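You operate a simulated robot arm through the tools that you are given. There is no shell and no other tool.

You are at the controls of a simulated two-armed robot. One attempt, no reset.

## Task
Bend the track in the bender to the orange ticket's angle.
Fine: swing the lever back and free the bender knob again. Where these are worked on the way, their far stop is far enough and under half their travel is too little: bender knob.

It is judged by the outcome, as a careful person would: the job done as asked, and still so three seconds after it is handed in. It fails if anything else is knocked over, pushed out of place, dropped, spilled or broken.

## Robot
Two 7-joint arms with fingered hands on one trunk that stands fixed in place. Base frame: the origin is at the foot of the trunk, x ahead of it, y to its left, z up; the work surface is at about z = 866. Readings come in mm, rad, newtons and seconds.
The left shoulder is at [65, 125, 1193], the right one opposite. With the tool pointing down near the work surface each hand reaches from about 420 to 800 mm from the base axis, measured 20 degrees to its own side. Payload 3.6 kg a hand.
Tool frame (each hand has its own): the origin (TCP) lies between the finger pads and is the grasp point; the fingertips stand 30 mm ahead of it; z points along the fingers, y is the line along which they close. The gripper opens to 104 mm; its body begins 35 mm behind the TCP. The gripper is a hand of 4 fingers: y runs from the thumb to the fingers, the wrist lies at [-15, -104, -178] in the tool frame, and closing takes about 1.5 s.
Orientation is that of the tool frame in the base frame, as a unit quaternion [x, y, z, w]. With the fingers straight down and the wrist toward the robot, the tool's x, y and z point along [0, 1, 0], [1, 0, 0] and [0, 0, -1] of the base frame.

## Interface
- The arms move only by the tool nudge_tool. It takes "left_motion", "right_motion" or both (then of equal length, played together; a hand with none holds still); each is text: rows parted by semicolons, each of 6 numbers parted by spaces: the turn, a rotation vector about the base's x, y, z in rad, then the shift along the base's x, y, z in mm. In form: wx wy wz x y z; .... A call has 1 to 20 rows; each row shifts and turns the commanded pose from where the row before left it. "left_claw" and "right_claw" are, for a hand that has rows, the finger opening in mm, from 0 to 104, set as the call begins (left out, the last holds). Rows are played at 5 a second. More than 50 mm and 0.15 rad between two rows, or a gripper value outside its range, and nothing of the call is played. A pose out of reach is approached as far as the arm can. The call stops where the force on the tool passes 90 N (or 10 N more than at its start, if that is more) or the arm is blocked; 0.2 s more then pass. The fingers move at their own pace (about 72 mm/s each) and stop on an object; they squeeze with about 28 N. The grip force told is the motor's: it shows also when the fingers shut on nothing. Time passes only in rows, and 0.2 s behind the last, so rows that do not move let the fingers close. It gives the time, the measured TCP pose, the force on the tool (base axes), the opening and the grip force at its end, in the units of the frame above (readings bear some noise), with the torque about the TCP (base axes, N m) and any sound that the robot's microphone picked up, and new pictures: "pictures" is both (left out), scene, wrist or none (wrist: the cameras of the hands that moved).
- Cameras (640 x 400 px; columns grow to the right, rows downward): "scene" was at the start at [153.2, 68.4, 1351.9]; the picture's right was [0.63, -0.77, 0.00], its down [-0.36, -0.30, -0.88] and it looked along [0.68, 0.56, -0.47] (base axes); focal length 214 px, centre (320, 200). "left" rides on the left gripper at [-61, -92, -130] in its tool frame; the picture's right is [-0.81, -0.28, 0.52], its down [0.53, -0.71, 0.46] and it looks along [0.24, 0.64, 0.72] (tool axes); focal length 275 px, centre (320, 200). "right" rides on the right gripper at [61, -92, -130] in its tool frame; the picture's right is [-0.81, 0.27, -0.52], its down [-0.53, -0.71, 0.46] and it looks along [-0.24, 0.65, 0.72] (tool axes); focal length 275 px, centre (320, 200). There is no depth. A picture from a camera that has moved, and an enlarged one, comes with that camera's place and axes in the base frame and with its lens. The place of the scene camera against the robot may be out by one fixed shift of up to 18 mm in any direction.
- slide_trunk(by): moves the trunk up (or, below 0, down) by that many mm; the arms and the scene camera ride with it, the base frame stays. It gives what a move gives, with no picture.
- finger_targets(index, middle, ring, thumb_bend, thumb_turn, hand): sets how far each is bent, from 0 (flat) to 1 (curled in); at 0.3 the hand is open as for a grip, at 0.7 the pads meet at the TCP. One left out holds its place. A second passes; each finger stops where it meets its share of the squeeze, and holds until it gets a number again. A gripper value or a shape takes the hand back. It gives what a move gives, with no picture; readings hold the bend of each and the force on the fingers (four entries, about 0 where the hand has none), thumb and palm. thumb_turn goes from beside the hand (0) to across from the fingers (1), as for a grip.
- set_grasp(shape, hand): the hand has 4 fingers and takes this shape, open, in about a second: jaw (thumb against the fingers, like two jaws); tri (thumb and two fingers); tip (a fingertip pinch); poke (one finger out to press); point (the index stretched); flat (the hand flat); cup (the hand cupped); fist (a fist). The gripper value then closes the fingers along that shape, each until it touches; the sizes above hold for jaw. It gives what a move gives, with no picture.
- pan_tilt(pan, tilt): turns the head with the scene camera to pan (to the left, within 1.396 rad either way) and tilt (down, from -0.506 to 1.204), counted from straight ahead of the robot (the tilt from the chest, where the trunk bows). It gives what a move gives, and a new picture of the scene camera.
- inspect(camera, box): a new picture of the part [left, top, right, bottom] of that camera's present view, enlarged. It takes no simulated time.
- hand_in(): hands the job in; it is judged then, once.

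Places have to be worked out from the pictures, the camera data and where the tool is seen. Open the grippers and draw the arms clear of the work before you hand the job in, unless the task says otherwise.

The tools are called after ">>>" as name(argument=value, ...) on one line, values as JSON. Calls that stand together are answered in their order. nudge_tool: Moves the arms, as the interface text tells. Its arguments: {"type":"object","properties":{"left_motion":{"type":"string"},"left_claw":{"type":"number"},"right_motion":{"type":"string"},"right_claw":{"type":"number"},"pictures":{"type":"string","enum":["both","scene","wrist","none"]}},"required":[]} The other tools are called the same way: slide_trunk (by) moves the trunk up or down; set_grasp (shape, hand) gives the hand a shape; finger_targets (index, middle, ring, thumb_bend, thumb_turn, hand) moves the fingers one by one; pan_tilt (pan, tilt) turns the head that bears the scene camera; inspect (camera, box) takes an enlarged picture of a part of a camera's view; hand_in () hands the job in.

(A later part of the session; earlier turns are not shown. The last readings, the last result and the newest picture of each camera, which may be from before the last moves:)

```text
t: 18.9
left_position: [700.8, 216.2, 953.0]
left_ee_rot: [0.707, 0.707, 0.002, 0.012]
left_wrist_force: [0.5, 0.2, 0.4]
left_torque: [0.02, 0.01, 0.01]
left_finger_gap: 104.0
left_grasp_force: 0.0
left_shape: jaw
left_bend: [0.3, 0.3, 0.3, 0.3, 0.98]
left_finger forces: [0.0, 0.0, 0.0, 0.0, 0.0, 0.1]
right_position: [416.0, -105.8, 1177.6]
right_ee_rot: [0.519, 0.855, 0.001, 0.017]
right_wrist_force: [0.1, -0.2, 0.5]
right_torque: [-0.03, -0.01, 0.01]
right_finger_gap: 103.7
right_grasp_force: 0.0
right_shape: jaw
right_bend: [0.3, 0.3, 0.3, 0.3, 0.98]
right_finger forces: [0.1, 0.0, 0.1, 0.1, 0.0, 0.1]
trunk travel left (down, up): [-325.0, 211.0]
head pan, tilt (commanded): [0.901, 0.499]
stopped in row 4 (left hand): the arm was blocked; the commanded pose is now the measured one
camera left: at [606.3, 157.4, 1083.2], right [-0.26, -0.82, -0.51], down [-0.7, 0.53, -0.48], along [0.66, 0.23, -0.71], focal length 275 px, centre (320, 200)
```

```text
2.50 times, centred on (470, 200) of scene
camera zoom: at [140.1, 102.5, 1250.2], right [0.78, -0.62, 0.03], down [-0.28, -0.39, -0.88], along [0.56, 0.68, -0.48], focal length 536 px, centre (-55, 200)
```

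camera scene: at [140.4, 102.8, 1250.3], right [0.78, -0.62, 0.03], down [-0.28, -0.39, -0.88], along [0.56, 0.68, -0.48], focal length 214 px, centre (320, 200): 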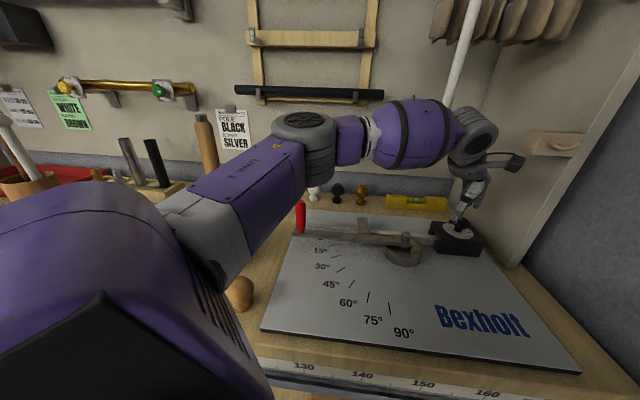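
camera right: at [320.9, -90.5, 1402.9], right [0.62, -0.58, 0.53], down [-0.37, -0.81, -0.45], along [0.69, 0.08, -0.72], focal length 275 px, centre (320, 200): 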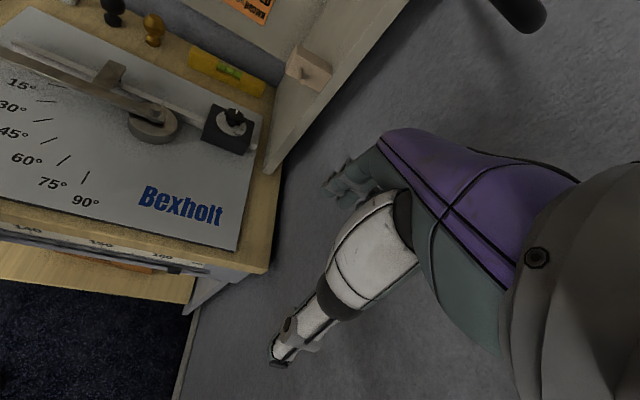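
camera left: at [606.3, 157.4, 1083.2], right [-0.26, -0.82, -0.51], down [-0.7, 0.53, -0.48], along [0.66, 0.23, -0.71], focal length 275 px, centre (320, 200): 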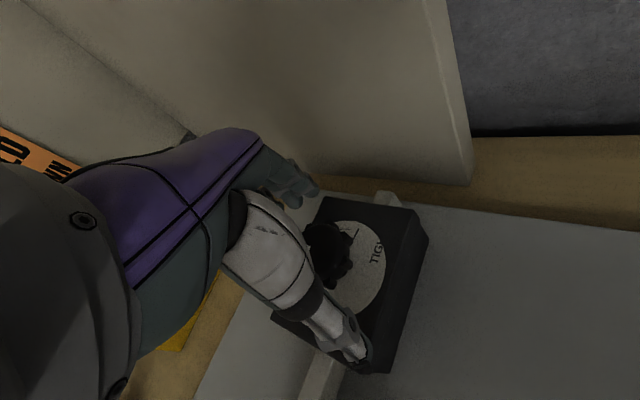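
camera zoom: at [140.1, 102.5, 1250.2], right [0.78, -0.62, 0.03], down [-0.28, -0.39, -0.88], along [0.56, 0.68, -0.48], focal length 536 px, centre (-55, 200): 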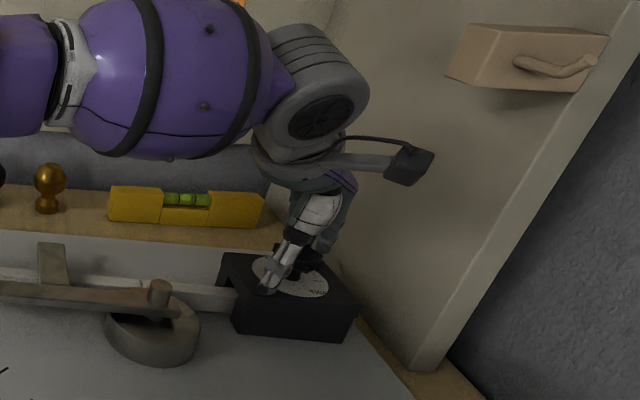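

The hand straddles the knob (TCP 700.8, 216.2, 953). I pre-turn the open hand by +0.4 rad about the knob axis to have more clockwise range available.

>>> nudge_tool(left_motion="0 0 0.14 0 0 0; 0 0 0.13 0 0 0; 0 0 0.13 0 1 0; 0 0 0 0 0 0", pictures="wrist")

>>> inspect(camera="right", box=[200, 30, 320, 130])

```text
t: 20.1
left_position: [694.4, 258.1, 954.0]
left_ee_rot: [0.551, 0.834, -0.001, 0.013]
left_wrist_force: [0.2, -0.9, 0.0]
left_torque: [0.01, 0.01, -0.02]
left_finger_gap: 103.9
left_grasp_force: 0.2
left_shape: jaw
left_bend: [0.3, 0.3, 0.3, 0.3, 0.98]
left_finger forces: [0.0, 0.1, 0.0, 0.1, 0.0, 0.0]
left hand out of reach, approached as far as the arm can: row 1, 2
right_position: [417.9, -105.5, 1178.7]
right_ee_rot: [0.519, 0.855, 0.0, 0.017]
right_wrist_force: [-0.8, 0.0, 0.6]
right_torque: [0.01, -0.01, 0.0]
right_finger_gap: 103.9
right_grasp_force: 0.1
right_shape: jaw
right_bend: [0.3, 0.3, 0.3, 0.3, 0.98]
right_finger forces: [0.1, 0.0, 0.1, 0.1, 0.0, 0.0]
trunk travel left (down, up): [-325.0, 211.0]
head pan, tilt (commanded): [0.901, 0.499]
stopped in row 4 (left hand): the arm was blocked; the commanded pose is now the measured one
camera left: at [631.8, 168.0, 1084.3], right [0.07, -0.86, -0.5], down [-0.86, 0.2, -0.48], along [0.51, 0.47, -0.72], focal length 275 px, centre (320, 200)
```

left: 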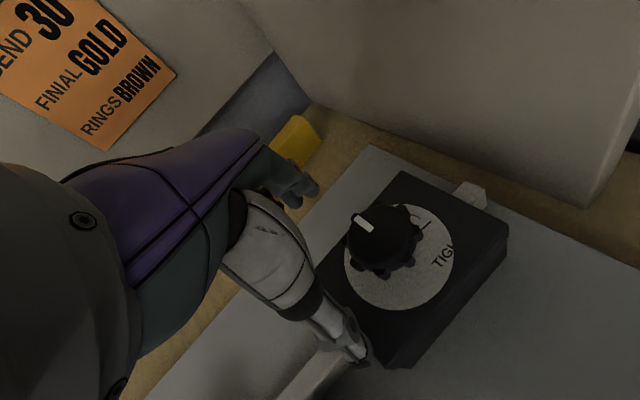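

```text
4.00 times, centred on (260, 80) of right
camera zoom: at [304.0, -91.1, 1305.6], right [0.6, -0.58, 0.54], down [-0.37, -0.81, -0.45], along [0.7, 0.07, -0.71], focal length 1101 px, centre (560, 680)
```

zoom: 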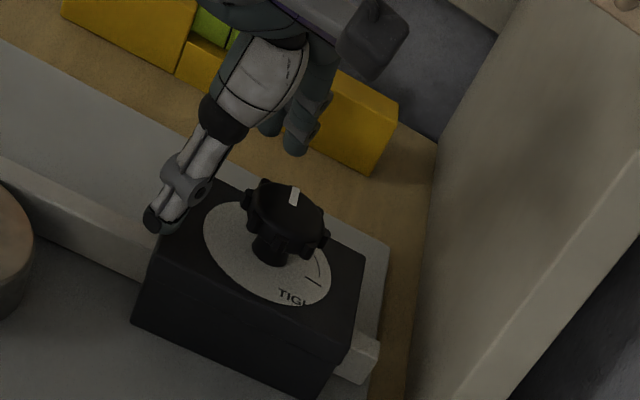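

Yaw in the positive direction is out of reach here and pushed the hand +y by 40 mm (no contact made). I'll return to yaw 0 at the knob axis, and instead turn the knob in two bites from yaw 0 to about −55°, where the arm reaches better.

>>> nudge_tool(left_motion="0 0 -0.135 2 -14 0; 0 0 -0.135 2 -14 0; 0 0 -0.13 2 -13 0; 0 0 0 0 0 0", pictures="wrist")

>>> inspect(camera="right", box=[200, 30, 320, 130])

```text
t: 21.3
left_position: [700.6, 214.5, 953.6]
left_ee_rot: [0.707, 0.707, 0.002, 0.013]
left_wrist_force: [-0.1, 0.8, -0.2]
left_torque: [0.0, -0.01, -0.02]
left_finger_gap: 103.9
left_grasp_force: 0.1
left_shape: jaw
left_bend: [0.3, 0.3, 0.3, 0.3, 0.98]
left_finger forces: [0.1, 0.0, 0.0, 0.1, 0.0, 0.0]
right_position: [417.8, -105.6, 1179.0]
right_ee_rot: [0.517, 0.856, -0.001, 0.017]
right_wrist_force: [-0.7, -0.1, -0.5]
right_torque: [-0.01, 0.02, -0.01]
right_finger_gap: 104.0
right_grasp_force: 0.1
right_shape: jaw
right_bend: [0.3, 0.3, 0.3, 0.3, 0.98]
right_finger forces: [0.1, 0.0, 0.0, 0.0, 0.0, 0.0]
trunk travel left (down, up): [-325.0, 211.0]
head pan, tilt (commanded): [0.901, 0.499]
stopped in row 4 (left hand): the arm was blocked; the commanded pose is now the measured one
camera left: at [606.3, 156.5, 1081.9], right [-0.26, -0.82, -0.51], down [-0.7, 0.52, -0.48], along [0.66, 0.23, -0.71], focal length 275 px, centre (320, 200)
```

left: 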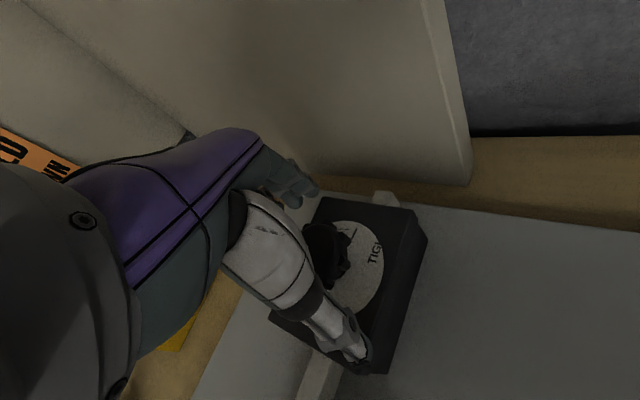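

```text
4.00 times, centred on (260, 80) of right
camera zoom: at [304.0, -91.1, 1305.7], right [0.6, -0.58, 0.54], down [-0.37, -0.81, -0.45], along [0.7, 0.07, -0.71], focal length 1101 px, centre (560, 680)
```

zoom: 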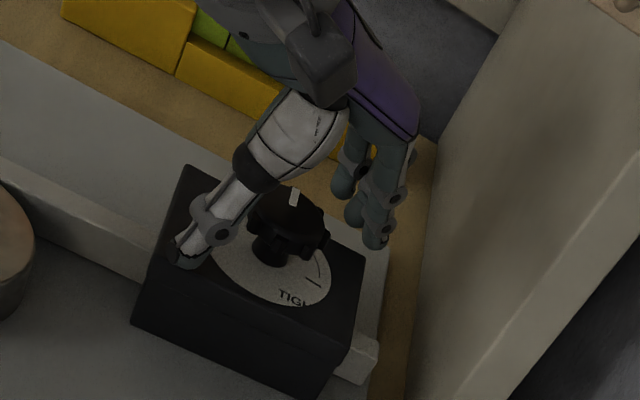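

The hand is back at (700.6, 214.5, 953.6), thumb and fingertips at about knob-head height on both sides. I nudge onto the axis, lower 3 mm, and close the fingers on the knob.

>>> nudge_tool(left_motion="0 0 0 0 2 -3; 0 0 0 0 0 0", pictures="none")

>>> nudge_tool(left_motion="0 0 0 0 0 0; 0 0 0 0 0 0; 0 0 0 0 0 0; 0 0 0 0 0 0; 0 0 0 0 0 0; 0 0 0 0 0 0", left_claw=20, pictures="wrist")

>>> inspect(camera="right", box=[200, 30, 320, 130])

```text
t: 22.1
left_position: [701.7, 216.7, 950.5]
left_ee_rot: [0.706, 0.708, 0.002, 0.014]
left_wrist_force: [0.6, -0.4, 2.3]
left_torque: [-0.02, 0.08, -0.02]
left_finger_gap: 104.2
left_grasp_force: 0.0
left_shape: jaw
left_bend: [0.3, 0.3, 0.3, 0.3, 0.97]
left_finger forces: [0.0, 0.0, 0.0, 0.0, 1.8, 0.1]
right_position: [418.3, -105.1, 1178.7]
right_ee_rot: [0.517, 0.856, 0.001, 0.016]
right_wrist_force: [0.4, -0.2, 0.7]
right_torque: [0.02, 0.01, -0.05]
right_finger_gap: 103.7
right_grasp_force: 0.0
right_shape: jaw
right_bend: [0.3, 0.3, 0.3, 0.3, 0.98]
right_finger forces: [0.0, 0.0, 0.0, 0.1, 0.0, 0.0]
trunk travel left (down, up): [-325.0, 211.0]
head pan, tilt (commanded): [0.901, 0.499]
stopped in row 2 (left hand): the arm was blocked; the commanded pose is now the measured one
```

```text
t: 23.5
left_position: [701.0, 216.7, 953.1]
left_ee_rot: [0.707, 0.707, 0.002, 0.015]
left_wrist_force: [-23.3, 0.9, 31.3]
left_torque: [-0.19, 1.48, -0.07]
left_finger_gap: 30.0
left_grasp_force: 27.9
left_shape: jaw
left_bend: [0.75, 0.72, 0.65, 0.76, 1.0]
left_finger forces: [7.7, 2.6, 0.1, 0.0, 67.5, 0.0]
right_position: [416.7, -105.9, 1177.8]
right_ee_rot: [0.517, 0.856, 0.001, 0.017]
right_wrist_force: [-0.1, -0.2, 0.1]
right_torque: [-0.04, 0.0, 0.02]
right_finger_gap: 104.0
right_grasp_force: 0.1
right_shape: jaw
right_bend: [0.3, 0.3, 0.3, 0.3, 0.98]
right_finger forces: [0.0, 0.1, 0.1, 0.0, 0.0, 0.0]
trunk travel left (down, up): [-325.0, 211.0]
head pan, tilt (commanded): [0.901, 0.499]
camera left: at [606.0, 158.3, 1081.2], right [-0.26, -0.82, -0.51], down [-0.7, 0.52, -0.48], along [0.66, 0.23, -0.71], focal length 275 px, centre (320, 200)
```

left: 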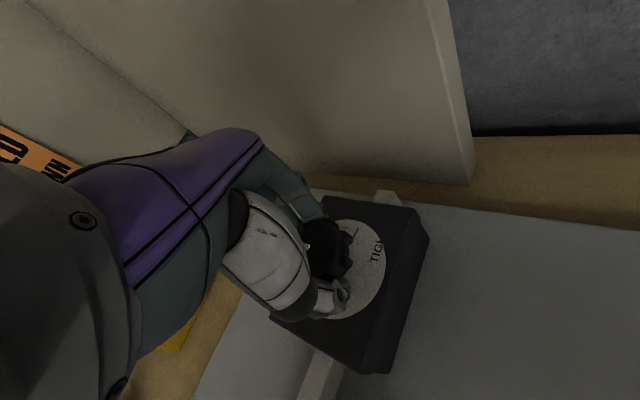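

```text
4.00 times, centred on (260, 80) of right
camera zoom: at [303.4, -91.1, 1305.7], right [0.6, -0.58, 0.55], down [-0.37, -0.81, -0.45], along [0.7, 0.07, -0.71], focal length 1101 px, centre (560, 680)
```

zoom: 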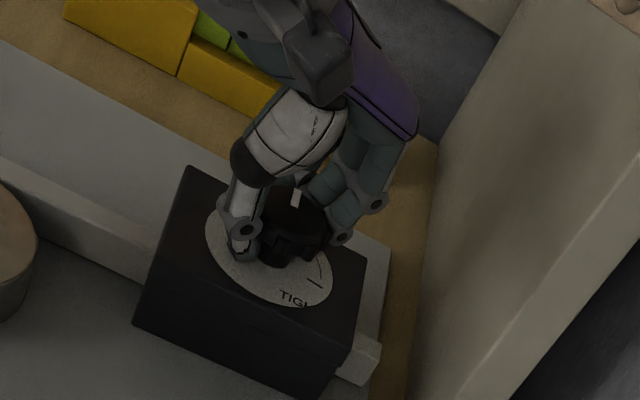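

Closing made the thumb tip dig onto the block's dial (31 N upward), gripping too low. I reopen, raise 8 mm and close again.

>>> nudge_tool(left_motion="0 0 0 0 0 0; 0 0 0 0 0 0; 0 0 0 0 0 0; 0 0 0 0 0 4; 0 0 0 0 0 4; 0 0 0 0 0 0", left_claw=90, pictures="none")

>>> nudge_tool(left_motion="0 0 0 0 0 0; 0 0 0 0 0 0; 0 0 0 0 0 0; 0 0 0 0 0 0; 0 0 0 0 0 0; 0 0 0 0 0 0", left_claw=30, pictures="wrist")

>>> inspect(camera="right", box=[200, 30, 320, 130])

```text
t: 25.1
left_position: [700.6, 217.0, 954.8]
left_ee_rot: [0.707, 0.707, 0.003, 0.011]
left_wrist_force: [0.5, 0.1, 0.4]
left_torque: [0.02, 0.04, -0.02]
left_finger_gap: 89.9
left_grasp_force: 0.1
left_shape: jaw
left_bend: [0.28, 0.33, 0.31, 0.42, 0.98]
left_finger forces: [0.0, 0.0, 0.1, 0.1, 0.0, 0.1]
right_position: [416.7, -104.5, 1178.8]
right_ee_rot: [0.517, 0.856, 0.001, 0.017]
right_wrist_force: [-0.2, 1.3, -0.1]
right_torque: [0.04, 0.01, 0.02]
right_finger_gap: 104.1
right_grasp_force: 0.1
right_shape: jaw
right_bend: [0.3, 0.3, 0.3, 0.3, 0.98]
right_finger forces: [0.0, 0.0, 0.1, 0.0, 0.0, 0.1]
trunk travel left (down, up): [-325.0, 211.0]
head pan, tilt (commanded): [0.901, 0.499]
stopped in row 6 (left hand): the arm was blocked; the commanded pose is now the measured one
```

```text
t: 26.7
left_position: [701.4, 216.8, 955.3]
left_ee_rot: [0.707, 0.707, 0.002, 0.011]
left_wrist_force: [-3.9, 0.1, 0.2]
left_torque: [0.0, 0.08, -0.01]
left_finger_gap: 32.4
left_grasp_force: 0.0
left_shape: jaw
left_bend: [0.74, 0.54, 0.52, 0.72, 1.0]
left_finger forces: [0.0, 0.1, 0.0, 0.1, 3.2, 0.1]
right_position: [417.4, -105.5, 1177.7]
right_ee_rot: [0.517, 0.856, 0.001, 0.017]
right_wrist_force: [0.2, 0.2, 0.7]
right_torque: [0.01, -0.02, 0.02]
right_finger_gap: 103.7
right_grasp_force: 0.1
right_shape: jaw
right_bend: [0.3, 0.3, 0.3, 0.3, 0.98]
right_finger forces: [0.1, 0.1, 0.0, 0.0, 0.0, 0.0]
trunk travel left (down, up): [-325.0, 211.0]
head pan, tilt (commanded): [0.901, 0.499]
stopped in row 6 (left hand): the arm was blocked; the commanded pose is now the measured one
camera left: at [606.6, 158.5, 1084.9], right [-0.27, -0.82, -0.51], down [-0.71, 0.53, -0.47], along [0.66, 0.23, -0.72], focal length 275 px, centre (320, 200)
```

left: 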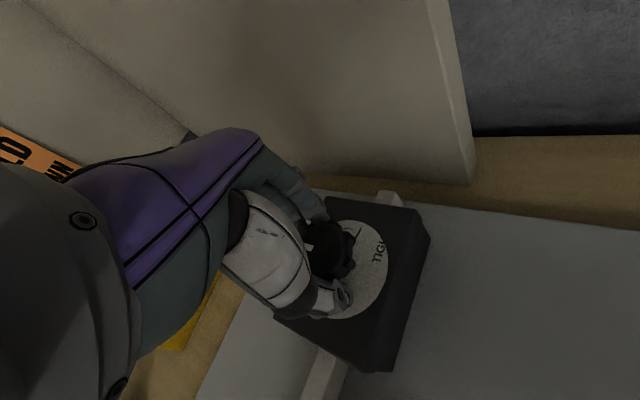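

```text
4.00 times, centred on (260, 80) of right
camera zoom: at [303.7, -91.1, 1306.1], right [0.6, -0.58, 0.55], down [-0.37, -0.81, -0.45], along [0.71, 0.07, -0.7], focal length 1101 px, centre (560, 680)
```

zoom: 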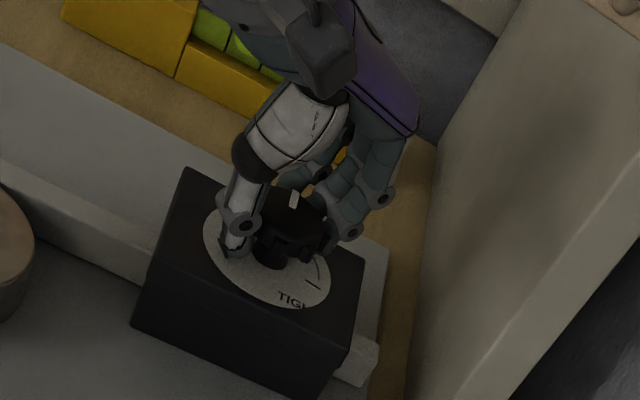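

At z≈955 the fingers meet the knob head without pressing on the dial. I now tighten the squeeze.

>>> nudge_tool(left_motion="0 0 0 0 0 0; 0 0 0 0 0 0; 0 0 0 0 0 0; 0 0 0 0 0 0", left_claw=10, pictures="wrist")

>>> inspect(camera="left", box=[260, 160, 440, 340])

>>> inspect(camera="right", box=[220, 40, 300, 120])

```text
t: 27.7
left_position: [700.0, 217.4, 953.5]
left_ee_rot: [0.707, 0.707, 0.0, 0.009]
left_wrist_force: [-17.2, 0.5, -12.5]
left_torque: [-0.03, 0.24, -0.08]
left_finger_gap: 24.0
left_grasp_force: 28.0
left_shape: jaw
left_bend: [0.74, 0.72, 0.68, 0.72, 1.0]
left_finger forces: [12.1, 3.7, 0.0, 0.0, 34.4, 0.1]
right_position: [417.0, -104.3, 1178.2]
right_ee_rot: [0.518, 0.855, 0.0, 0.017]
right_wrist_force: [0.2, 0.0, -0.1]
right_torque: [0.0, 0.03, 0.03]
right_finger_gap: 103.9
right_grasp_force: 0.0
right_shape: jaw
right_bend: [0.3, 0.3, 0.3, 0.3, 0.98]
right_finger forces: [0.0, 0.1, 0.2, 0.0, 0.1, 0.0]
trunk travel left (down, up): [-325.0, 211.0]
head pan, tilt (commanded): [0.901, 0.499]
camera left: at [606.6, 158.6, 1083.1], right [-0.27, -0.82, -0.51], down [-0.71, 0.53, -0.47], along [0.65, 0.24, -0.72], focal length 275 px, centre (320, 200)
```

left: 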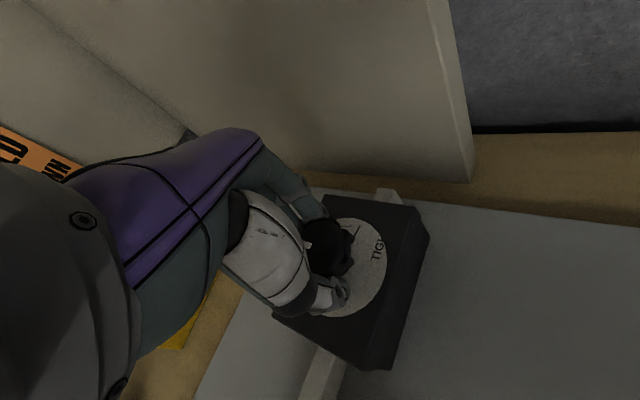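

```text
2.22 times, centred on (350, 250) of left
camera zoom: at [606.6, 158.6, 1083.1], right [-0.27, -0.82, -0.51], down [-0.71, 0.53, -0.47], along [0.65, 0.24, -0.72], focal length 612 px, centre (253, 89)
```

zoom: 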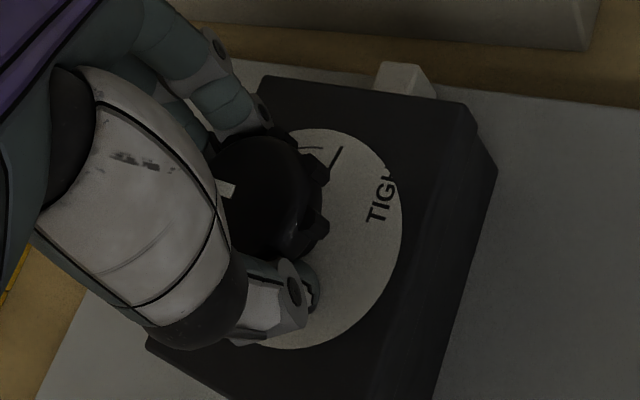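

```text
5.00 times, centred on (260, 80) of right
camera zoom: at [303.5, -91.0, 1306.0], right [0.6, -0.58, 0.55], down [-0.37, -0.81, -0.45], along [0.71, 0.07, -0.7], focal length 1376 px, centre (620, 800)
```

zoom: 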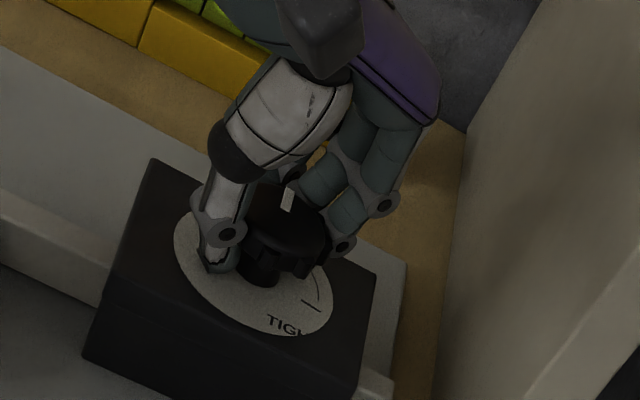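

Good grip (28 N, thumb against index and middle on the knob rim). I turn the hand clockwise about the knob axis by 0.48 rad and check that the pointer follows.

>>> nudge_tool(left_motion="0 0 -0.12 0 0 0; 0 0 -0.12 0 0 0; 0 0 -0.12 0 0 0; 0 0 -0.12 0 0 0", pictures="wrist")

>>> inspect(camera="right", box=[220, 40, 300, 120])

```text
t: 28.7
left_position: [700.5, 217.5, 953.6]
left_ee_rot: [0.855, 0.519, 0.005, 0.009]
left_wrist_force: [-11.6, -3.2, -20.7]
left_torque: [-0.04, 0.06, 0.01]
left_finger_gap: 23.7
left_grasp_force: 28.1
left_shape: jaw
left_bend: [0.74, 0.71, 0.68, 0.74, 1.0]
left_finger forces: [15.7, 4.3, 0.1, 0.0, 27.8, 0.0]
right_position: [417.8, -105.5, 1179.5]
right_ee_rot: [0.517, 0.856, 0.001, 0.017]
right_wrist_force: [-0.2, -0.4, -0.4]
right_torque: [0.01, 0.0, 0.0]
right_finger_gap: 104.0
right_grasp_force: 0.0
right_shape: jaw
right_bend: [0.3, 0.3, 0.3, 0.3, 0.98]
right_finger forces: [0.0, 0.0, 0.0, 0.0, 0.0, 0.0]
trunk travel left (down, up): [-325.0, 211.0]
head pan, tilt (commanded): [0.901, 0.499]
camera left: at [588.5, 208.1, 1082.4], right [-0.61, -0.6, -0.52], down [-0.38, 0.8, -0.47], along [0.7, -0.09, -0.71], focal length 275 px, centre (320, 200)
```

left: 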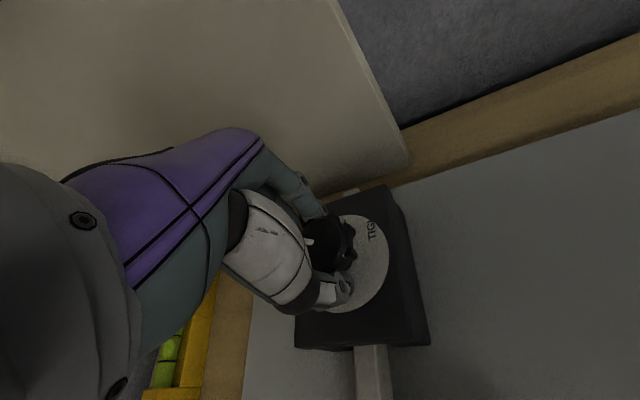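

```text
5.00 times, centred on (260, 80) of right
camera zoom: at [303.7, -91.0, 1306.0], right [0.6, -0.58, 0.55], down [-0.37, -0.81, -0.45], along [0.71, 0.07, -0.7], focal length 1376 px, centre (620, 800)
```

zoom: 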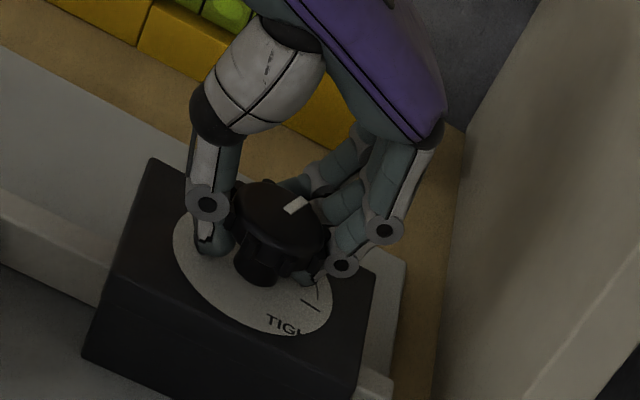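

The pointer followed the hand (about 28°). I keep turning another 0.48 rad.

>>> nudge_tool(left_motion="0 0 -0.12 0 0 0; 0 0 -0.12 0 0 0; 0 0 -0.12 0 0 0; 0 0 -0.12 0 0 0", pictures="wrist")

>>> inspect(camera="right", box=[220, 40, 300, 120])

>>> inspect(camera="scene", box=[400, 120, 560, 280])

```text
t: 29.7
left_position: [694.6, 257.6, 951.0]
left_ee_rot: [0.922, 0.388, 0.011, 0.012]
left_wrist_force: [5.2, 7.9, 8.2]
left_torque: [-0.19, -0.07, 0.2]
left_finger_gap: 16.8
left_grasp_force: 28.2
left_shape: jaw
left_bend: [0.74, 0.73, 0.68, 0.87, 1.0]
left_finger forces: [8.5, 0.0, 0.0, 0.1, 0.1, 0.1]
left hand out of reach, approached as far as the arm can: row 1, 2, 3, 4
right_position: [417.9, -104.7, 1178.9]
right_ee_rot: [0.517, 0.856, 0.001, 0.017]
right_wrist_force: [0.0, 0.2, 0.0]
right_torque: [0.01, 0.01, -0.01]
right_finger_gap: 103.6
right_grasp_force: 0.0
right_shape: jaw
right_bend: [0.3, 0.3, 0.3, 0.3, 0.98]
right_finger forces: [0.0, 0.0, 0.0, 0.1, 0.0, 0.1]
trunk travel left (down, up): [-325.0, 211.0]
head pan, tilt (commanded): [0.901, 0.499]
camera left: at [582.4, 280.6, 1077.7], right [-0.75, -0.39, -0.53], down [-0.12, 0.87, -0.47], along [0.65, -0.29, -0.7], focal length 275 px, centre (320, 200)
```

left: 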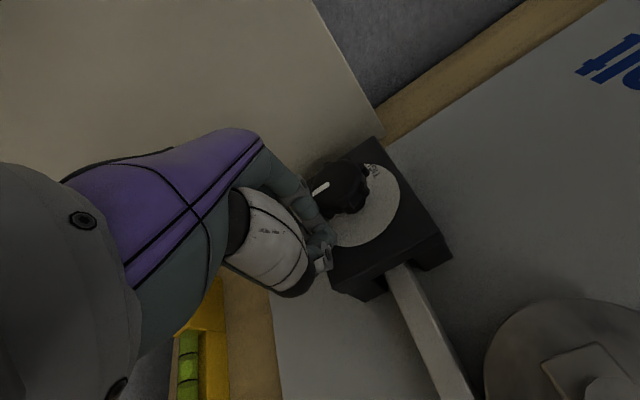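

```text
5.00 times, centred on (260, 80) of right
camera zoom: at [303.9, -90.9, 1306.0], right [0.6, -0.58, 0.55], down [-0.37, -0.81, -0.45], along [0.71, 0.07, -0.71], focal length 1376 px, centre (620, 800)
```

zoom: 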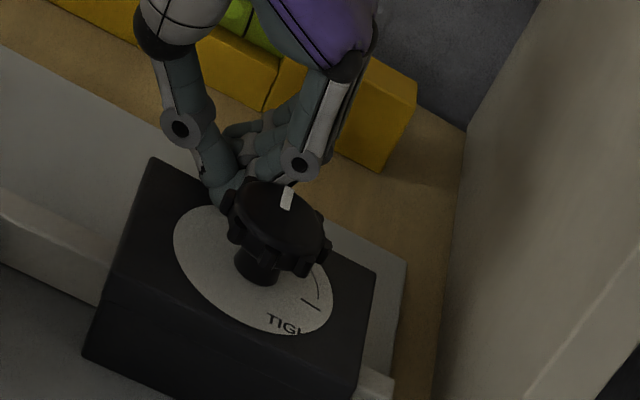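

```text
2.50 times, centred on (480, 200) of scene
camera zoom: at [140.4, 102.8, 1250.4], right [0.78, -0.62, 0.03], down [-0.28, -0.39, -0.88], along [0.56, 0.68, -0.48], focal length 536 px, centre (-80, 200)
```

zoom: 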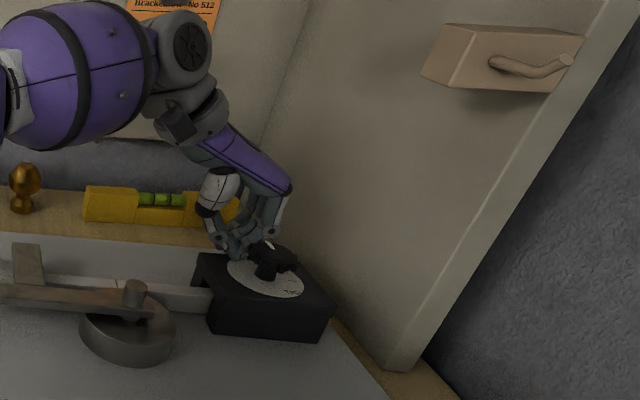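

The arm ran out of reach past about −28°, slid off toward +y and the pointer went back to FREE; also I now compute that the white wand hangs to about (652, 305, 1195), close above the wrist, so I must avoid swinging the wrist under it. I move the closed hand away from the knob (+y), turn back to yaw 0 and withdraw in −x.

>>> nudge_tool(left_motion="0 0 0 0 14 0; 0 0 0.1 -6 14 0; 0 0 0.13 -12 0 0; 0 0 0.13 -12 0 0; 0 0 0.13 -12 0 0; 0 0 0.13 -15 -8 0; 0 0 0.13 -15 -10 0; 0 0 0 -15 -12 15; 0 0 0 -20 -12 15; 0 0 0 0 0 0", pictures="both")

>>> inspect(camera="right", box=[220, 40, 300, 120])

```text
t: 32.1
left_position: [584.1, 242.3, 974.6]
left_ee_rot: [0.717, 0.697, 0.002, 0.01]
left_wrist_force: [0.0, 0.5, 0.7]
left_torque: [-0.04, -0.01, 0.04]
left_finger_gap: 17.0
left_grasp_force: 28.0
left_shape: jaw
left_bend: [0.74, 0.73, 0.68, 0.87, 1.0]
left_finger forces: [0.0, 0.0, 0.0, 0.0, 0.0, 0.1]
right_position: [418.3, -104.8, 1179.0]
right_ee_rot: [0.518, 0.855, 0.002, 0.017]
right_wrist_force: [0.0, 0.4, 0.2]
right_torque: [0.03, 0.02, -0.04]
right_finger_gap: 103.8
right_grasp_force: 0.1
right_shape: jaw
right_bend: [0.3, 0.3, 0.3, 0.3, 0.98]
right_finger forces: [0.1, 0.1, 0.0, 0.0, 0.0, 0.0]
trunk travel left (down, up): [-325.0, 211.0]
head pan, tilt (commanded): [0.901, 0.499]
stopped in row 10 (left hand): the arm was blocked; the commanded pose is now the measured one
camera scene: at [140.3, 102.5, 1250.2], right [0.78, -0.62, 0.03], down [-0.28, -0.39, -0.88], along [0.56, 0.68, -0.48], focal length 214 px, centre (320, 200)
camera left: at [488.7, 186.0, 1104.3], right [-0.29, -0.81, -0.51], down [-0.69, 0.55, -0.48], along [0.67, 0.22, -0.71], focal length 275 px, centre (320, 200)
```

scene: 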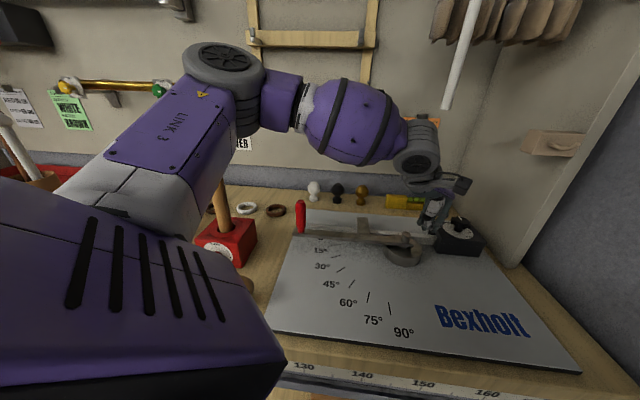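
left: 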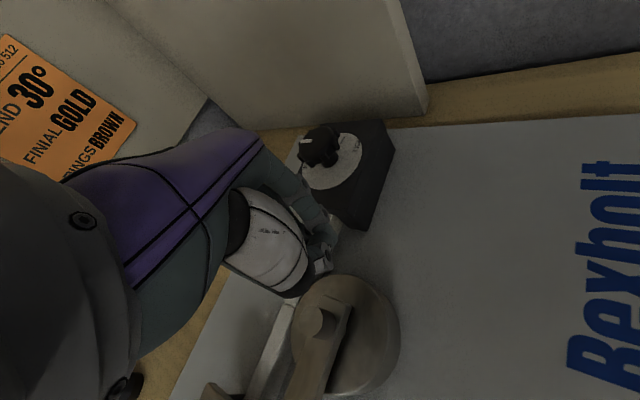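

```text
5.00 times, centred on (260, 80) of right
camera zoom: at [303.6, -91.0, 1306.2], right [0.6, -0.58, 0.55], down [-0.37, -0.81, -0.45], along [0.71, 0.07, -0.7], focal length 1376 px, centre (620, 800)
```

zoom: 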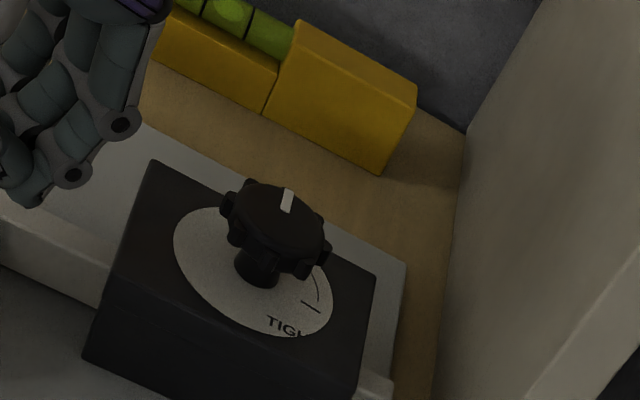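

The pointer is at FREE and everything else is intact. I'll test whether a lower trunk gives more wrist range: lift the hand 80 mm here (far from the wand), then lower the trunk 80 mm.

>>> nudge_tool(left_motion="0 0 0 0 -5 40; 0 0 0 0 -5 40; 0 0 0 0 0 0", left_claw=104, pictures="none")

>>> slide_trunk(by=-80)

>>> pan_tilt(pan=0.8, tilt=0.45)

```text
t: 33.1
left_position: [586.2, 235.5, 1056.4]
left_ee_rot: [0.717, 0.697, 0.002, 0.011]
left_wrist_force: [-0.3, 0.6, -0.3]
left_torque: [-0.02, -0.01, 0.0]
left_finger_gap: 103.9
left_grasp_force: 0.0
left_shape: jaw
left_bend: [0.3, 0.3, 0.3, 0.3, 0.98]
left_finger forces: [0.0, 0.0, 0.0, 0.0, 0.0, 0.1]
right_position: [418.4, -104.1, 1179.2]
right_ee_rot: [0.518, 0.855, 0.001, 0.017]
right_wrist_force: [0.3, 0.0, 0.2]
right_torque: [0.01, 0.03, -0.04]
right_finger_gap: 103.8
right_grasp_force: 0.0
right_shape: jaw
right_bend: [0.3, 0.3, 0.3, 0.3, 0.98]
right_finger forces: [0.1, 0.0, 0.1, 0.0, 0.0, 0.1]
trunk travel left (down, up): [-325.0, 211.0]
head pan, tilt (commanded): [0.901, 0.499]
stopped in row 3 (left hand): the arm was blocked; the commanded pose is now the measured one
```

```text
t: 34.3
left_position: [577.5, 240.5, 981.9]
left_ee_rot: [0.717, 0.697, 0.003, 0.017]
left_wrist_force: [1.0, -0.1, -0.3]
left_torque: [0.03, 0.02, 0.01]
left_finger_gap: 103.5
left_grasp_force: 0.2
left_shape: jaw
left_bend: [0.3, 0.3, 0.3, 0.3, 0.98]
left_finger forces: [0.1, 0.0, 0.0, 0.0, 0.0, 0.0]
right_position: [407.2, -98.9, 1110.9]
right_ee_rot: [0.517, 0.855, 0.006, 0.032]
right_wrist_force: [-0.5, 0.4, -0.1]
right_torque: [-0.01, 0.0, 0.0]
right_finger_gap: 104.0
right_grasp_force: 0.2
right_shape: jaw
right_bend: [0.3, 0.3, 0.3, 0.3, 0.98]
right_finger forces: [0.1, 0.0, 0.0, 0.0, 0.1, 0.0]
trunk travel left (down, up): [-245.0, 291.0]
head pan, tilt (commanded): [0.901, 0.499]
```

```text
t: 35.0
left_position: [576.9, 240.7, 981.6]
left_ee_rot: [0.717, 0.696, 0.003, 0.017]
left_wrist_force: [0.3, -0.1, 0.4]
left_torque: [0.04, 0.05, 0.0]
left_finger_gap: 103.8
left_grasp_force: 0.0
left_shape: jaw
left_bend: [0.3, 0.3, 0.3, 0.3, 0.98]
left_finger forces: [0.0, 0.0, 0.0, 0.0, 0.0, 0.0]
right_position: [407.4, -99.4, 1110.9]
right_ee_rot: [0.516, 0.856, 0.006, 0.031]
right_wrist_force: [0.0, 0.3, 0.3]
right_torque: [0.04, -0.01, -0.02]
right_finger_gap: 103.9
right_grasp_force: 0.0
right_shape: jaw
right_bend: [0.3, 0.3, 0.3, 0.3, 0.98]
right_finger forces: [0.0, 0.0, 0.0, 0.1, 0.0, 0.0]
trunk travel left (down, up): [-245.0, 291.0]
head pan, tilt (commanded): [0.799, 0.45]
camera scene: at [157.1, 103.8, 1177.9], right [0.72, -0.7, 0.04], down [-0.28, -0.33, -0.9], along [0.64, 0.64, -0.43], focal length 214 px, centre (320, 200)
```

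scene: 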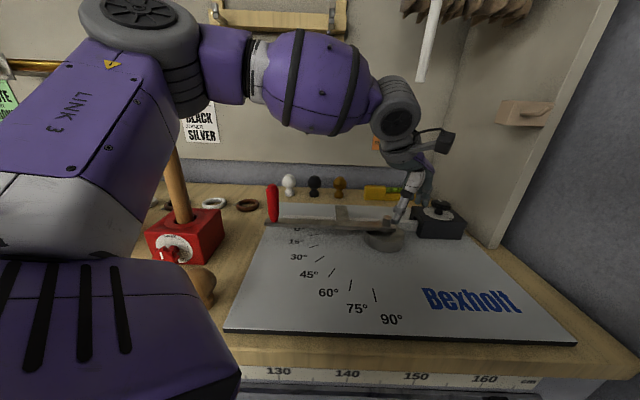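

Now I move forward to above the knob again at z≈985 and test yaw in the positive direction without contact.

>>> nudge_tool(left_motion="0 0 0 41 -8 1; 0 0 0 41 -8 1; 0 0 0 41 -7 1; 0 0 0 0 0 0", pictures="none")

>>> nudge_tool(left_motion="0 0 0.1 0 0 0; 0 0 0.1 0 0 0; 0 0 0.1 0 0 0; 0 0 0.1 0 0 0", pictures="none")

```text
t: 36.2
left_position: [689.0, 219.5, 988.0]
left_ee_rot: [0.717, 0.697, 0.004, 0.017]
left_wrist_force: [-0.8, -0.4, 0.1]
left_torque: [-0.02, 0.0, -0.04]
left_finger_gap: 103.8
left_grasp_force: 0.1
left_shape: jaw
left_bend: [0.3, 0.3, 0.3, 0.3, 0.98]
left_finger forces: [0.1, 0.1, 0.0, 0.1, 0.0, 0.0]
left hand out of reach, approached as far as the arm can: row 3
right_position: [405.8, -98.7, 1111.1]
right_ee_rot: [0.516, 0.856, 0.006, 0.032]
right_wrist_force: [1.0, 0.7, -0.3]
right_torque: [0.01, 0.02, 0.01]
right_finger_gap: 103.9
right_grasp_force: 0.1
right_shape: jaw
right_bend: [0.3, 0.3, 0.3, 0.3, 0.98]
right_finger forces: [0.0, 0.0, 0.0, 0.0, 0.0, 0.0]
trunk travel left (down, up): [-245.0, 291.0]
head pan, tilt (commanded): [0.799, 0.45]
stopped in row 4 (left hand): the arm was blocked; the commanded pose is now the measured one
```

```text
t: 37.4
left_position: [684.9, 252.5, 990.2]
left_ee_rot: [0.564, 0.826, -0.001, 0.017]
left_wrist_force: [0.8, -0.4, 0.0]
left_torque: [0.01, -0.01, -0.01]
left_finger_gap: 103.7
left_grasp_force: 0.1
left_shape: jaw
left_bend: [0.3, 0.3, 0.3, 0.3, 0.98]
left_finger forces: [0.0, 0.1, 0.0, 0.0, 0.0, 0.0]
left hand out of reach, approached as far as the arm can: row 2, 3, 4
right_position: [406.3, -98.6, 1111.2]
right_ee_rot: [0.517, 0.855, 0.006, 0.03]
right_wrist_force: [0.2, -0.8, -0.8]
right_torque: [0.02, 0.03, 0.01]
right_finger_gap: 103.9
right_grasp_force: 0.1
right_shape: jaw
right_bend: [0.3, 0.3, 0.3, 0.3, 0.98]
right_finger forces: [0.1, 0.1, 0.0, 0.0, 0.0, 0.0]
trunk travel left (down, up): [-245.0, 291.0]
head pan, tilt (commanded): [0.799, 0.45]
stopped in row 4 (left hand): the arm was blocked; the commanded pose is now the measured one
```

Lower trunk is no better (limit x≈689). A slight forward pitch of the tool (fingers pointing a bit forward) should relieve the wrist; I rotate back to yaw 0, pitch by 0.2 rad, and test reach above the knob.

>>> nudge_tool(left_motion="0 0 -0.12 0 -11 0; 0 0 -0.12 0 -11 0; 0 0 -0.12 0 -11 0; 0 -0.1 0 0 0 0; 0 -0.1 0 0 0 0; 0 0 0 7 0 0; 0 0 0 6 0 0", pictures="none")

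>>> nudge_tool(left_motion="0 0 0.1 0 0 0; 0 0 0.1 0 0 0; 0 0 0.1 0 0 0; 0 0 0.1 0 0 0", pictures="wrist")

```text
t: 39.2
left_position: [698.9, 219.2, 990.8]
left_ee_rot: [0.697, 0.708, 0.074, 0.088]
left_wrist_force: [0.4, 0.2, 0.1]
left_torque: [-0.01, -0.04, 0.0]
left_finger_gap: 103.7
left_grasp_force: 0.1
left_shape: jaw
left_bend: [0.3, 0.3, 0.3, 0.3, 0.98]
left_finger forces: [0.0, 0.0, 0.1, 0.1, 0.0, 0.0]
right_position: [406.8, -97.7, 1111.5]
right_ee_rot: [0.517, 0.855, 0.007, 0.03]
right_wrist_force: [-0.3, 0.5, 0.6]
right_torque: [-0.02, -0.02, -0.02]
right_finger_gap: 103.7
right_grasp_force: 0.1
right_shape: jaw
right_bend: [0.3, 0.3, 0.3, 0.3, 0.98]
right_finger forces: [0.1, 0.0, 0.0, 0.1, 0.0, 0.1]
trunk travel left (down, up): [-245.0, 291.0]
head pan, tilt (commanded): [0.799, 0.45]
stopped in row 7 (left hand): the arm was blocked; the commanded pose is now the measured one
```

```text
t: 40.4
left_position: [696.1, 238.4, 996.1]
left_ee_rot: [0.541, 0.834, 0.082, 0.072]
left_wrist_force: [-0.2, 0.2, -0.6]
left_torque: [0.02, 0.01, 0.02]
left_finger_gap: 103.6
left_grasp_force: 0.1
left_shape: jaw
left_bend: [0.3, 0.3, 0.3, 0.3, 0.98]
left_finger forces: [0.0, 0.0, 0.0, 0.1, 0.0, 0.0]
left hand out of reach, approached as far as the arm can: row 4
right_position: [406.5, -98.1, 1110.7]
right_ee_rot: [0.516, 0.856, 0.008, 0.031]
right_wrist_force: [0.3, -0.4, 0.4]
right_torque: [0.01, 0.02, 0.01]
right_finger_gap: 104.0
right_grasp_force: 0.0
right_shape: jaw
right_bend: [0.3, 0.3, 0.3, 0.3, 0.98]
right_finger forces: [0.0, 0.1, 0.0, 0.0, 0.0, 0.1]
trunk travel left (down, up): [-245.0, 291.0]
head pan, tilt (commanded): [0.799, 0.45]
stopped in row 4 (left hand): the arm was blocked; the commanded pose is now the measured one
camera left: at [610.9, 138.0, 1105.8], right [0.19, -0.82, -0.54], down [-0.75, 0.23, -0.62], along [0.63, 0.52, -0.58], focal length 275 px, centre (320, 200)
```

left: 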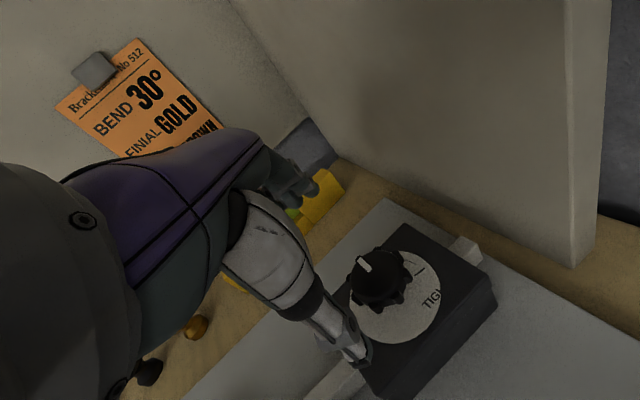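

With a 0.2 rad pitch the yaw now reaches +0.3 rad at the knob. I test the negative side the same way, still above the knob.

>>> nudge_tool(left_motion="0 0 -0.1 1 -5 -1; 0 0 -0.1 1 -5 -1; 0 0 -0.1 1 -5 -2; 0 0 -0.1 1 -5 -1; 0 0 -0.1 0 0 0; 0 0 -0.1 0 0 0; 0 0 -0.1 0 0 0; 0 0 -0.1 0 0 0; 0 0 -0.1 0 0 0; 0 0 -0.1 0 0 0", pictures="both")

```text
t: 42.8
left_position: [697.8, 216.6, 991.1]
left_ee_rot: [0.875, 0.47, 0.055, 0.105]
left_wrist_force: [0.4, -0.7, 0.3]
left_torque: [0.03, -0.01, -0.02]
left_finger_gap: 103.7
left_grasp_force: 0.0
left_shape: jaw
left_bend: [0.3, 0.3, 0.3, 0.3, 0.98]
left_finger forces: [0.1, 0.1, 0.1, 0.0, 0.0, 0.1]
right_position: [406.7, -97.8, 1110.5]
right_ee_rot: [0.516, 0.856, 0.007, 0.031]
right_wrist_force: [0.8, 0.0, 0.4]
right_torque: [-0.01, 0.03, 0.06]
right_finger_gap: 104.0
right_grasp_force: 0.1
right_shape: jaw
right_bend: [0.3, 0.3, 0.3, 0.3, 0.98]
right_finger forces: [0.0, 0.0, 0.1, 0.1, 0.0, 0.1]
trunk travel left (down, up): [-245.0, 291.0]
head pan, tilt (commanded): [0.799, 0.45]
stopped in row 10 (left hand): the arm was blocked; the commanded pose is now the measured one
camera scene: at [157.2, 103.5, 1177.8], right [0.72, -0.7, 0.04], down [-0.28, -0.33, -0.9], along [0.64, 0.64, -0.43], focal length 214 px, centre (320, 200)
camera left: at [565.3, 233.0, 1097.0], right [-0.57, -0.6, -0.57], down [-0.19, 0.77, -0.61], along [0.8, -0.24, -0.55], focal length 275 px, centre (320, 200)
```

scene: 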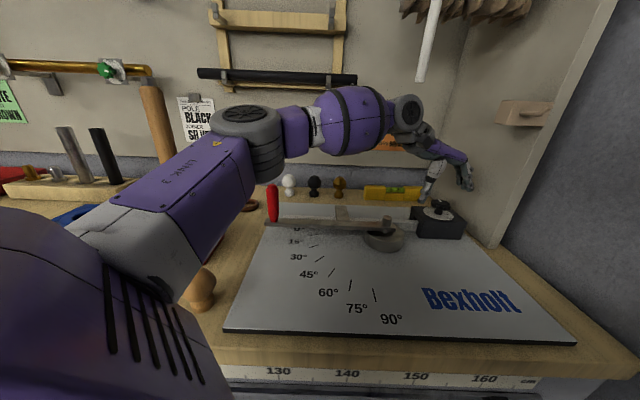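
left: 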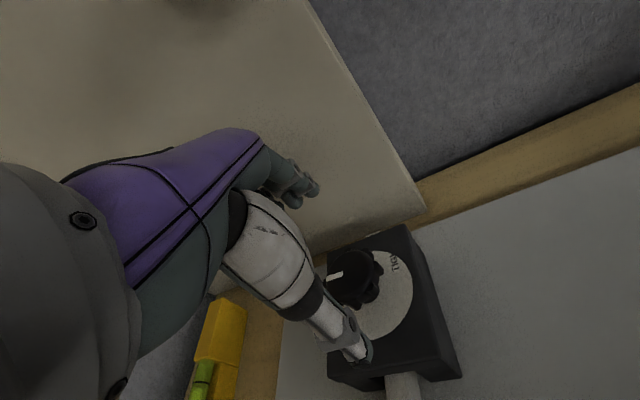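

The range with pitch is about +17° to −34°, but 0.2 rad pitch would put thumb and fingers at different heights on the 19 mm knob head. I'll go back to trunk −100 with only a mild pitch; first withdraw.

>>> nudge_tool(left_motion="0 0 0.12 0 0 0; 0 0 0.12 0 0 0; 0 0 0.12 0 0 0; 0 0 0.12 0 0 0; 0 0 0.12 0 0 0; 0 0.06 0 -30 0 0; 0 0.06 0 -35 0 0; 0 0 0 -35 0 0; 0 0 0 0 0 0", pictures="none")

>>> slide_trunk(by=80)

```text
t: 45.0
left_position: [600.5, 214.6, 992.2]
left_ee_rot: [0.7, 0.711, 0.031, 0.047]
left_wrist_force: [-0.6, -0.4, -0.1]
left_torque: [-0.03, 0.0, 0.01]
left_finger_gap: 103.8
left_grasp_force: 0.1
left_shape: jaw
left_bend: [0.3, 0.3, 0.3, 0.3, 0.98]
left_finger forces: [0.0, 0.0, 0.0, 0.0, 0.1, 0.0]
right_position: [407.1, -97.5, 1111.8]
right_ee_rot: [0.515, 0.856, 0.007, 0.032]
right_wrist_force: [-0.5, 0.5, -0.1]
right_torque: [-0.02, -0.02, -0.02]
right_finger_gap: 103.8
right_grasp_force: 0.0
right_shape: jaw
right_bend: [0.3, 0.3, 0.3, 0.3, 0.98]
right_finger forces: [0.0, 0.0, 0.1, 0.0, 0.0, 0.1]
trunk travel left (down, up): [-245.0, 291.0]
head pan, tilt (commanded): [0.799, 0.45]
stopped in row 9 (left hand): the arm was blocked; the commanded pose is now the measured one
```

```text
t: 46.1
left_position: [610.8, 212.2, 1067.0]
left_ee_rot: [0.7, 0.712, 0.029, 0.039]
left_wrist_force: [-0.5, 0.1, 0.7]
left_torque: [0.0, 0.03, 0.03]
left_finger_gap: 104.3
left_grasp_force: 0.0
left_shape: jaw
left_bend: [0.3, 0.3, 0.3, 0.3, 0.98]
left_finger forces: [0.0, 0.0, 0.0, 0.1, 0.0, 0.1]
right_position: [419.0, -103.3, 1184.2]
right_ee_rot: [0.516, 0.856, 0.003, 0.023]
right_wrist_force: [-0.3, 0.3, -0.2]
right_torque: [-0.01, -0.03, 0.01]
right_finger_gap: 103.9
right_grasp_force: 0.0
right_shape: jaw
right_bend: [0.3, 0.3, 0.3, 0.3, 0.98]
right_finger forces: [0.1, 0.0, 0.0, 0.0, 0.1, 0.0]
trunk travel left (down, up): [-325.0, 211.0]
head pan, tilt (commanded): [0.799, 0.45]
```

Tilt is now about 0.1 rad. I lower to z≈990, slide forward over the knob, and test positive yaw.

>>> nudge_tool(left_motion="0 0 0 -5 0 -38; 0 0 0 0 0 -38; 0 0 0 31 2 0; 0 0 0 31 2 0; 0 0 0 30 1 0", pictures="none")

>>> nudge_tool(left_motion="0 0 0.08 0 0 0; 0 0 0.08 0 0 0; 0 0 0.08 0 0 0; 0 0 0.08 0 0 0", pictures="none")

```text
t: 47.5
left_position: [697.4, 216.6, 995.9]
left_ee_rot: [0.7, 0.712, 0.029, 0.039]
left_wrist_force: [0.6, -1.0, -0.5]
left_torque: [0.01, -0.02, 0.01]
left_finger_gap: 103.6
left_grasp_force: 0.2
left_shape: jaw
left_bend: [0.3, 0.3, 0.3, 0.3, 0.98]
left_finger forces: [0.0, 0.0, 0.1, 0.0, 0.1, 0.0]
right_position: [418.4, -101.3, 1184.6]
right_ee_rot: [0.516, 0.856, 0.005, 0.024]
right_wrist_force: [0.2, -0.1, -0.3]
right_torque: [0.0, 0.01, -0.01]
right_finger_gap: 103.8
right_grasp_force: 0.1
right_shape: jaw
right_bend: [0.3, 0.3, 0.3, 0.3, 0.98]
right_finger forces: [0.0, 0.0, 0.0, 0.1, 0.0, 0.0]
trunk travel left (down, up): [-325.0, 211.0]
head pan, tilt (commanded): [0.799, 0.45]
stopped in row 5 (left hand): the arm was blocked; the commanded pose is now the measured one
```

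```text
t: 48.7
left_position: [696.0, 226.1, 995.9]
left_ee_rot: [0.578, 0.815, 0.031, 0.034]
left_wrist_force: [0.3, -0.3, -0.3]
left_torque: [-0.01, 0.01, -0.02]
left_finger_gap: 103.8
left_grasp_force: 0.0
left_shape: jaw
left_bend: [0.3, 0.3, 0.3, 0.3, 0.98]
left_finger forces: [0.1, 0.0, 0.1, 0.0, 0.1, 0.1]
left hand out of reach, approached as far as the arm can: row 4
right_position: [418.2, -101.9, 1184.2]
right_ee_rot: [0.515, 0.857, 0.005, 0.024]
right_wrist_force: [0.2, 0.6, 1.1]
right_torque: [-0.01, 0.0, 0.0]
right_finger_gap: 103.9
right_grasp_force: 0.1
right_shape: jaw
right_bend: [0.3, 0.3, 0.3, 0.3, 0.98]
right_finger forces: [0.0, 0.0, 0.1, 0.1, 0.0, 0.1]
trunk travel left (down, up): [-325.0, 211.0]
head pan, tilt (commanded): [0.799, 0.45]
stopped in row 4 (left hand): the arm was blocked; the commanded pose is now the measured one
```

With the mild pitch, yaw up to about +14° works here. I rotate to that, centre on the knob and descend to z≈958 with open fingers.

>>> nudge_tool(left_motion="0 0 -0.1 1 -5 -10; 0 0 0 1 -4 -14; 0 0 0 0 0 -13", pictures="wrist")

>>> inspect(camera="right", box=[220, 40, 300, 120])

```text
t: 49.7
left_position: [699.6, 215.5, 958.5]
left_ee_rot: [0.618, 0.784, 0.031, 0.037]
left_wrist_force: [-1.0, 0.7, 0.4]
left_torque: [0.0, 0.0, 0.0]
left_finger_gap: 103.7
left_grasp_force: 0.1
left_shape: jaw
left_bend: [0.3, 0.3, 0.3, 0.3, 0.98]
left_finger forces: [0.1, 0.1, 0.0, 0.0, 0.0, 0.0]
right_position: [417.8, -101.9, 1184.7]
right_ee_rot: [0.515, 0.857, 0.006, 0.025]
right_wrist_force: [-0.9, 0.4, 0.5]
right_torque: [-0.02, 0.01, -0.02]
right_finger_gap: 103.8
right_grasp_force: 0.1
right_shape: jaw
right_bend: [0.3, 0.3, 0.3, 0.3, 0.98]
right_finger forces: [0.1, 0.0, 0.0, 0.0, 0.0, 0.0]
trunk travel left (down, up): [-325.0, 211.0]
head pan, tilt (commanded): [0.799, 0.45]
stopped in row 3 (left hand): the arm was blocked; the commanded pose is now the measured one
camera left: at [612.8, 134.7, 1081.2], right [-0.03, -0.85, -0.53], down [-0.77, 0.35, -0.53], along [0.64, 0.39, -0.67], focal length 275 px, centre (320, 200)
```

left: 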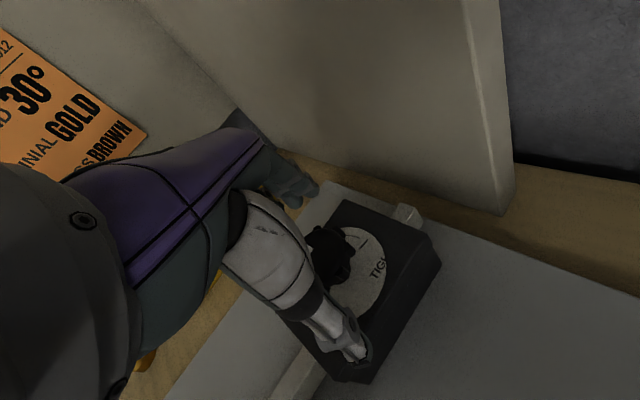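

```text
5.00 times, centred on (260, 80) of right
camera zoom: at [301.8, -88.7, 1310.1], right [0.6, -0.58, 0.56], down [-0.36, -0.81, -0.46], along [0.72, 0.08, -0.69], focal length 1376 px, centre (620, 800)
```

zoom: 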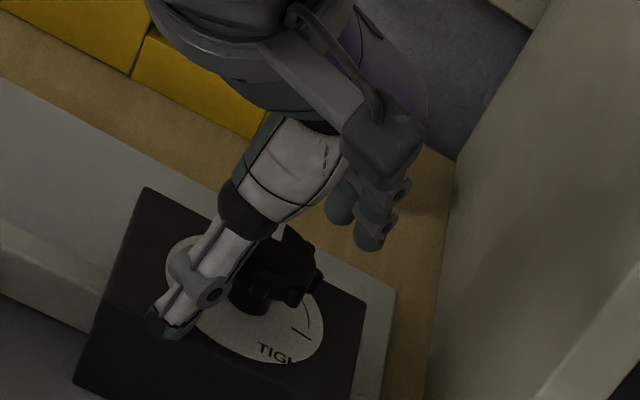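

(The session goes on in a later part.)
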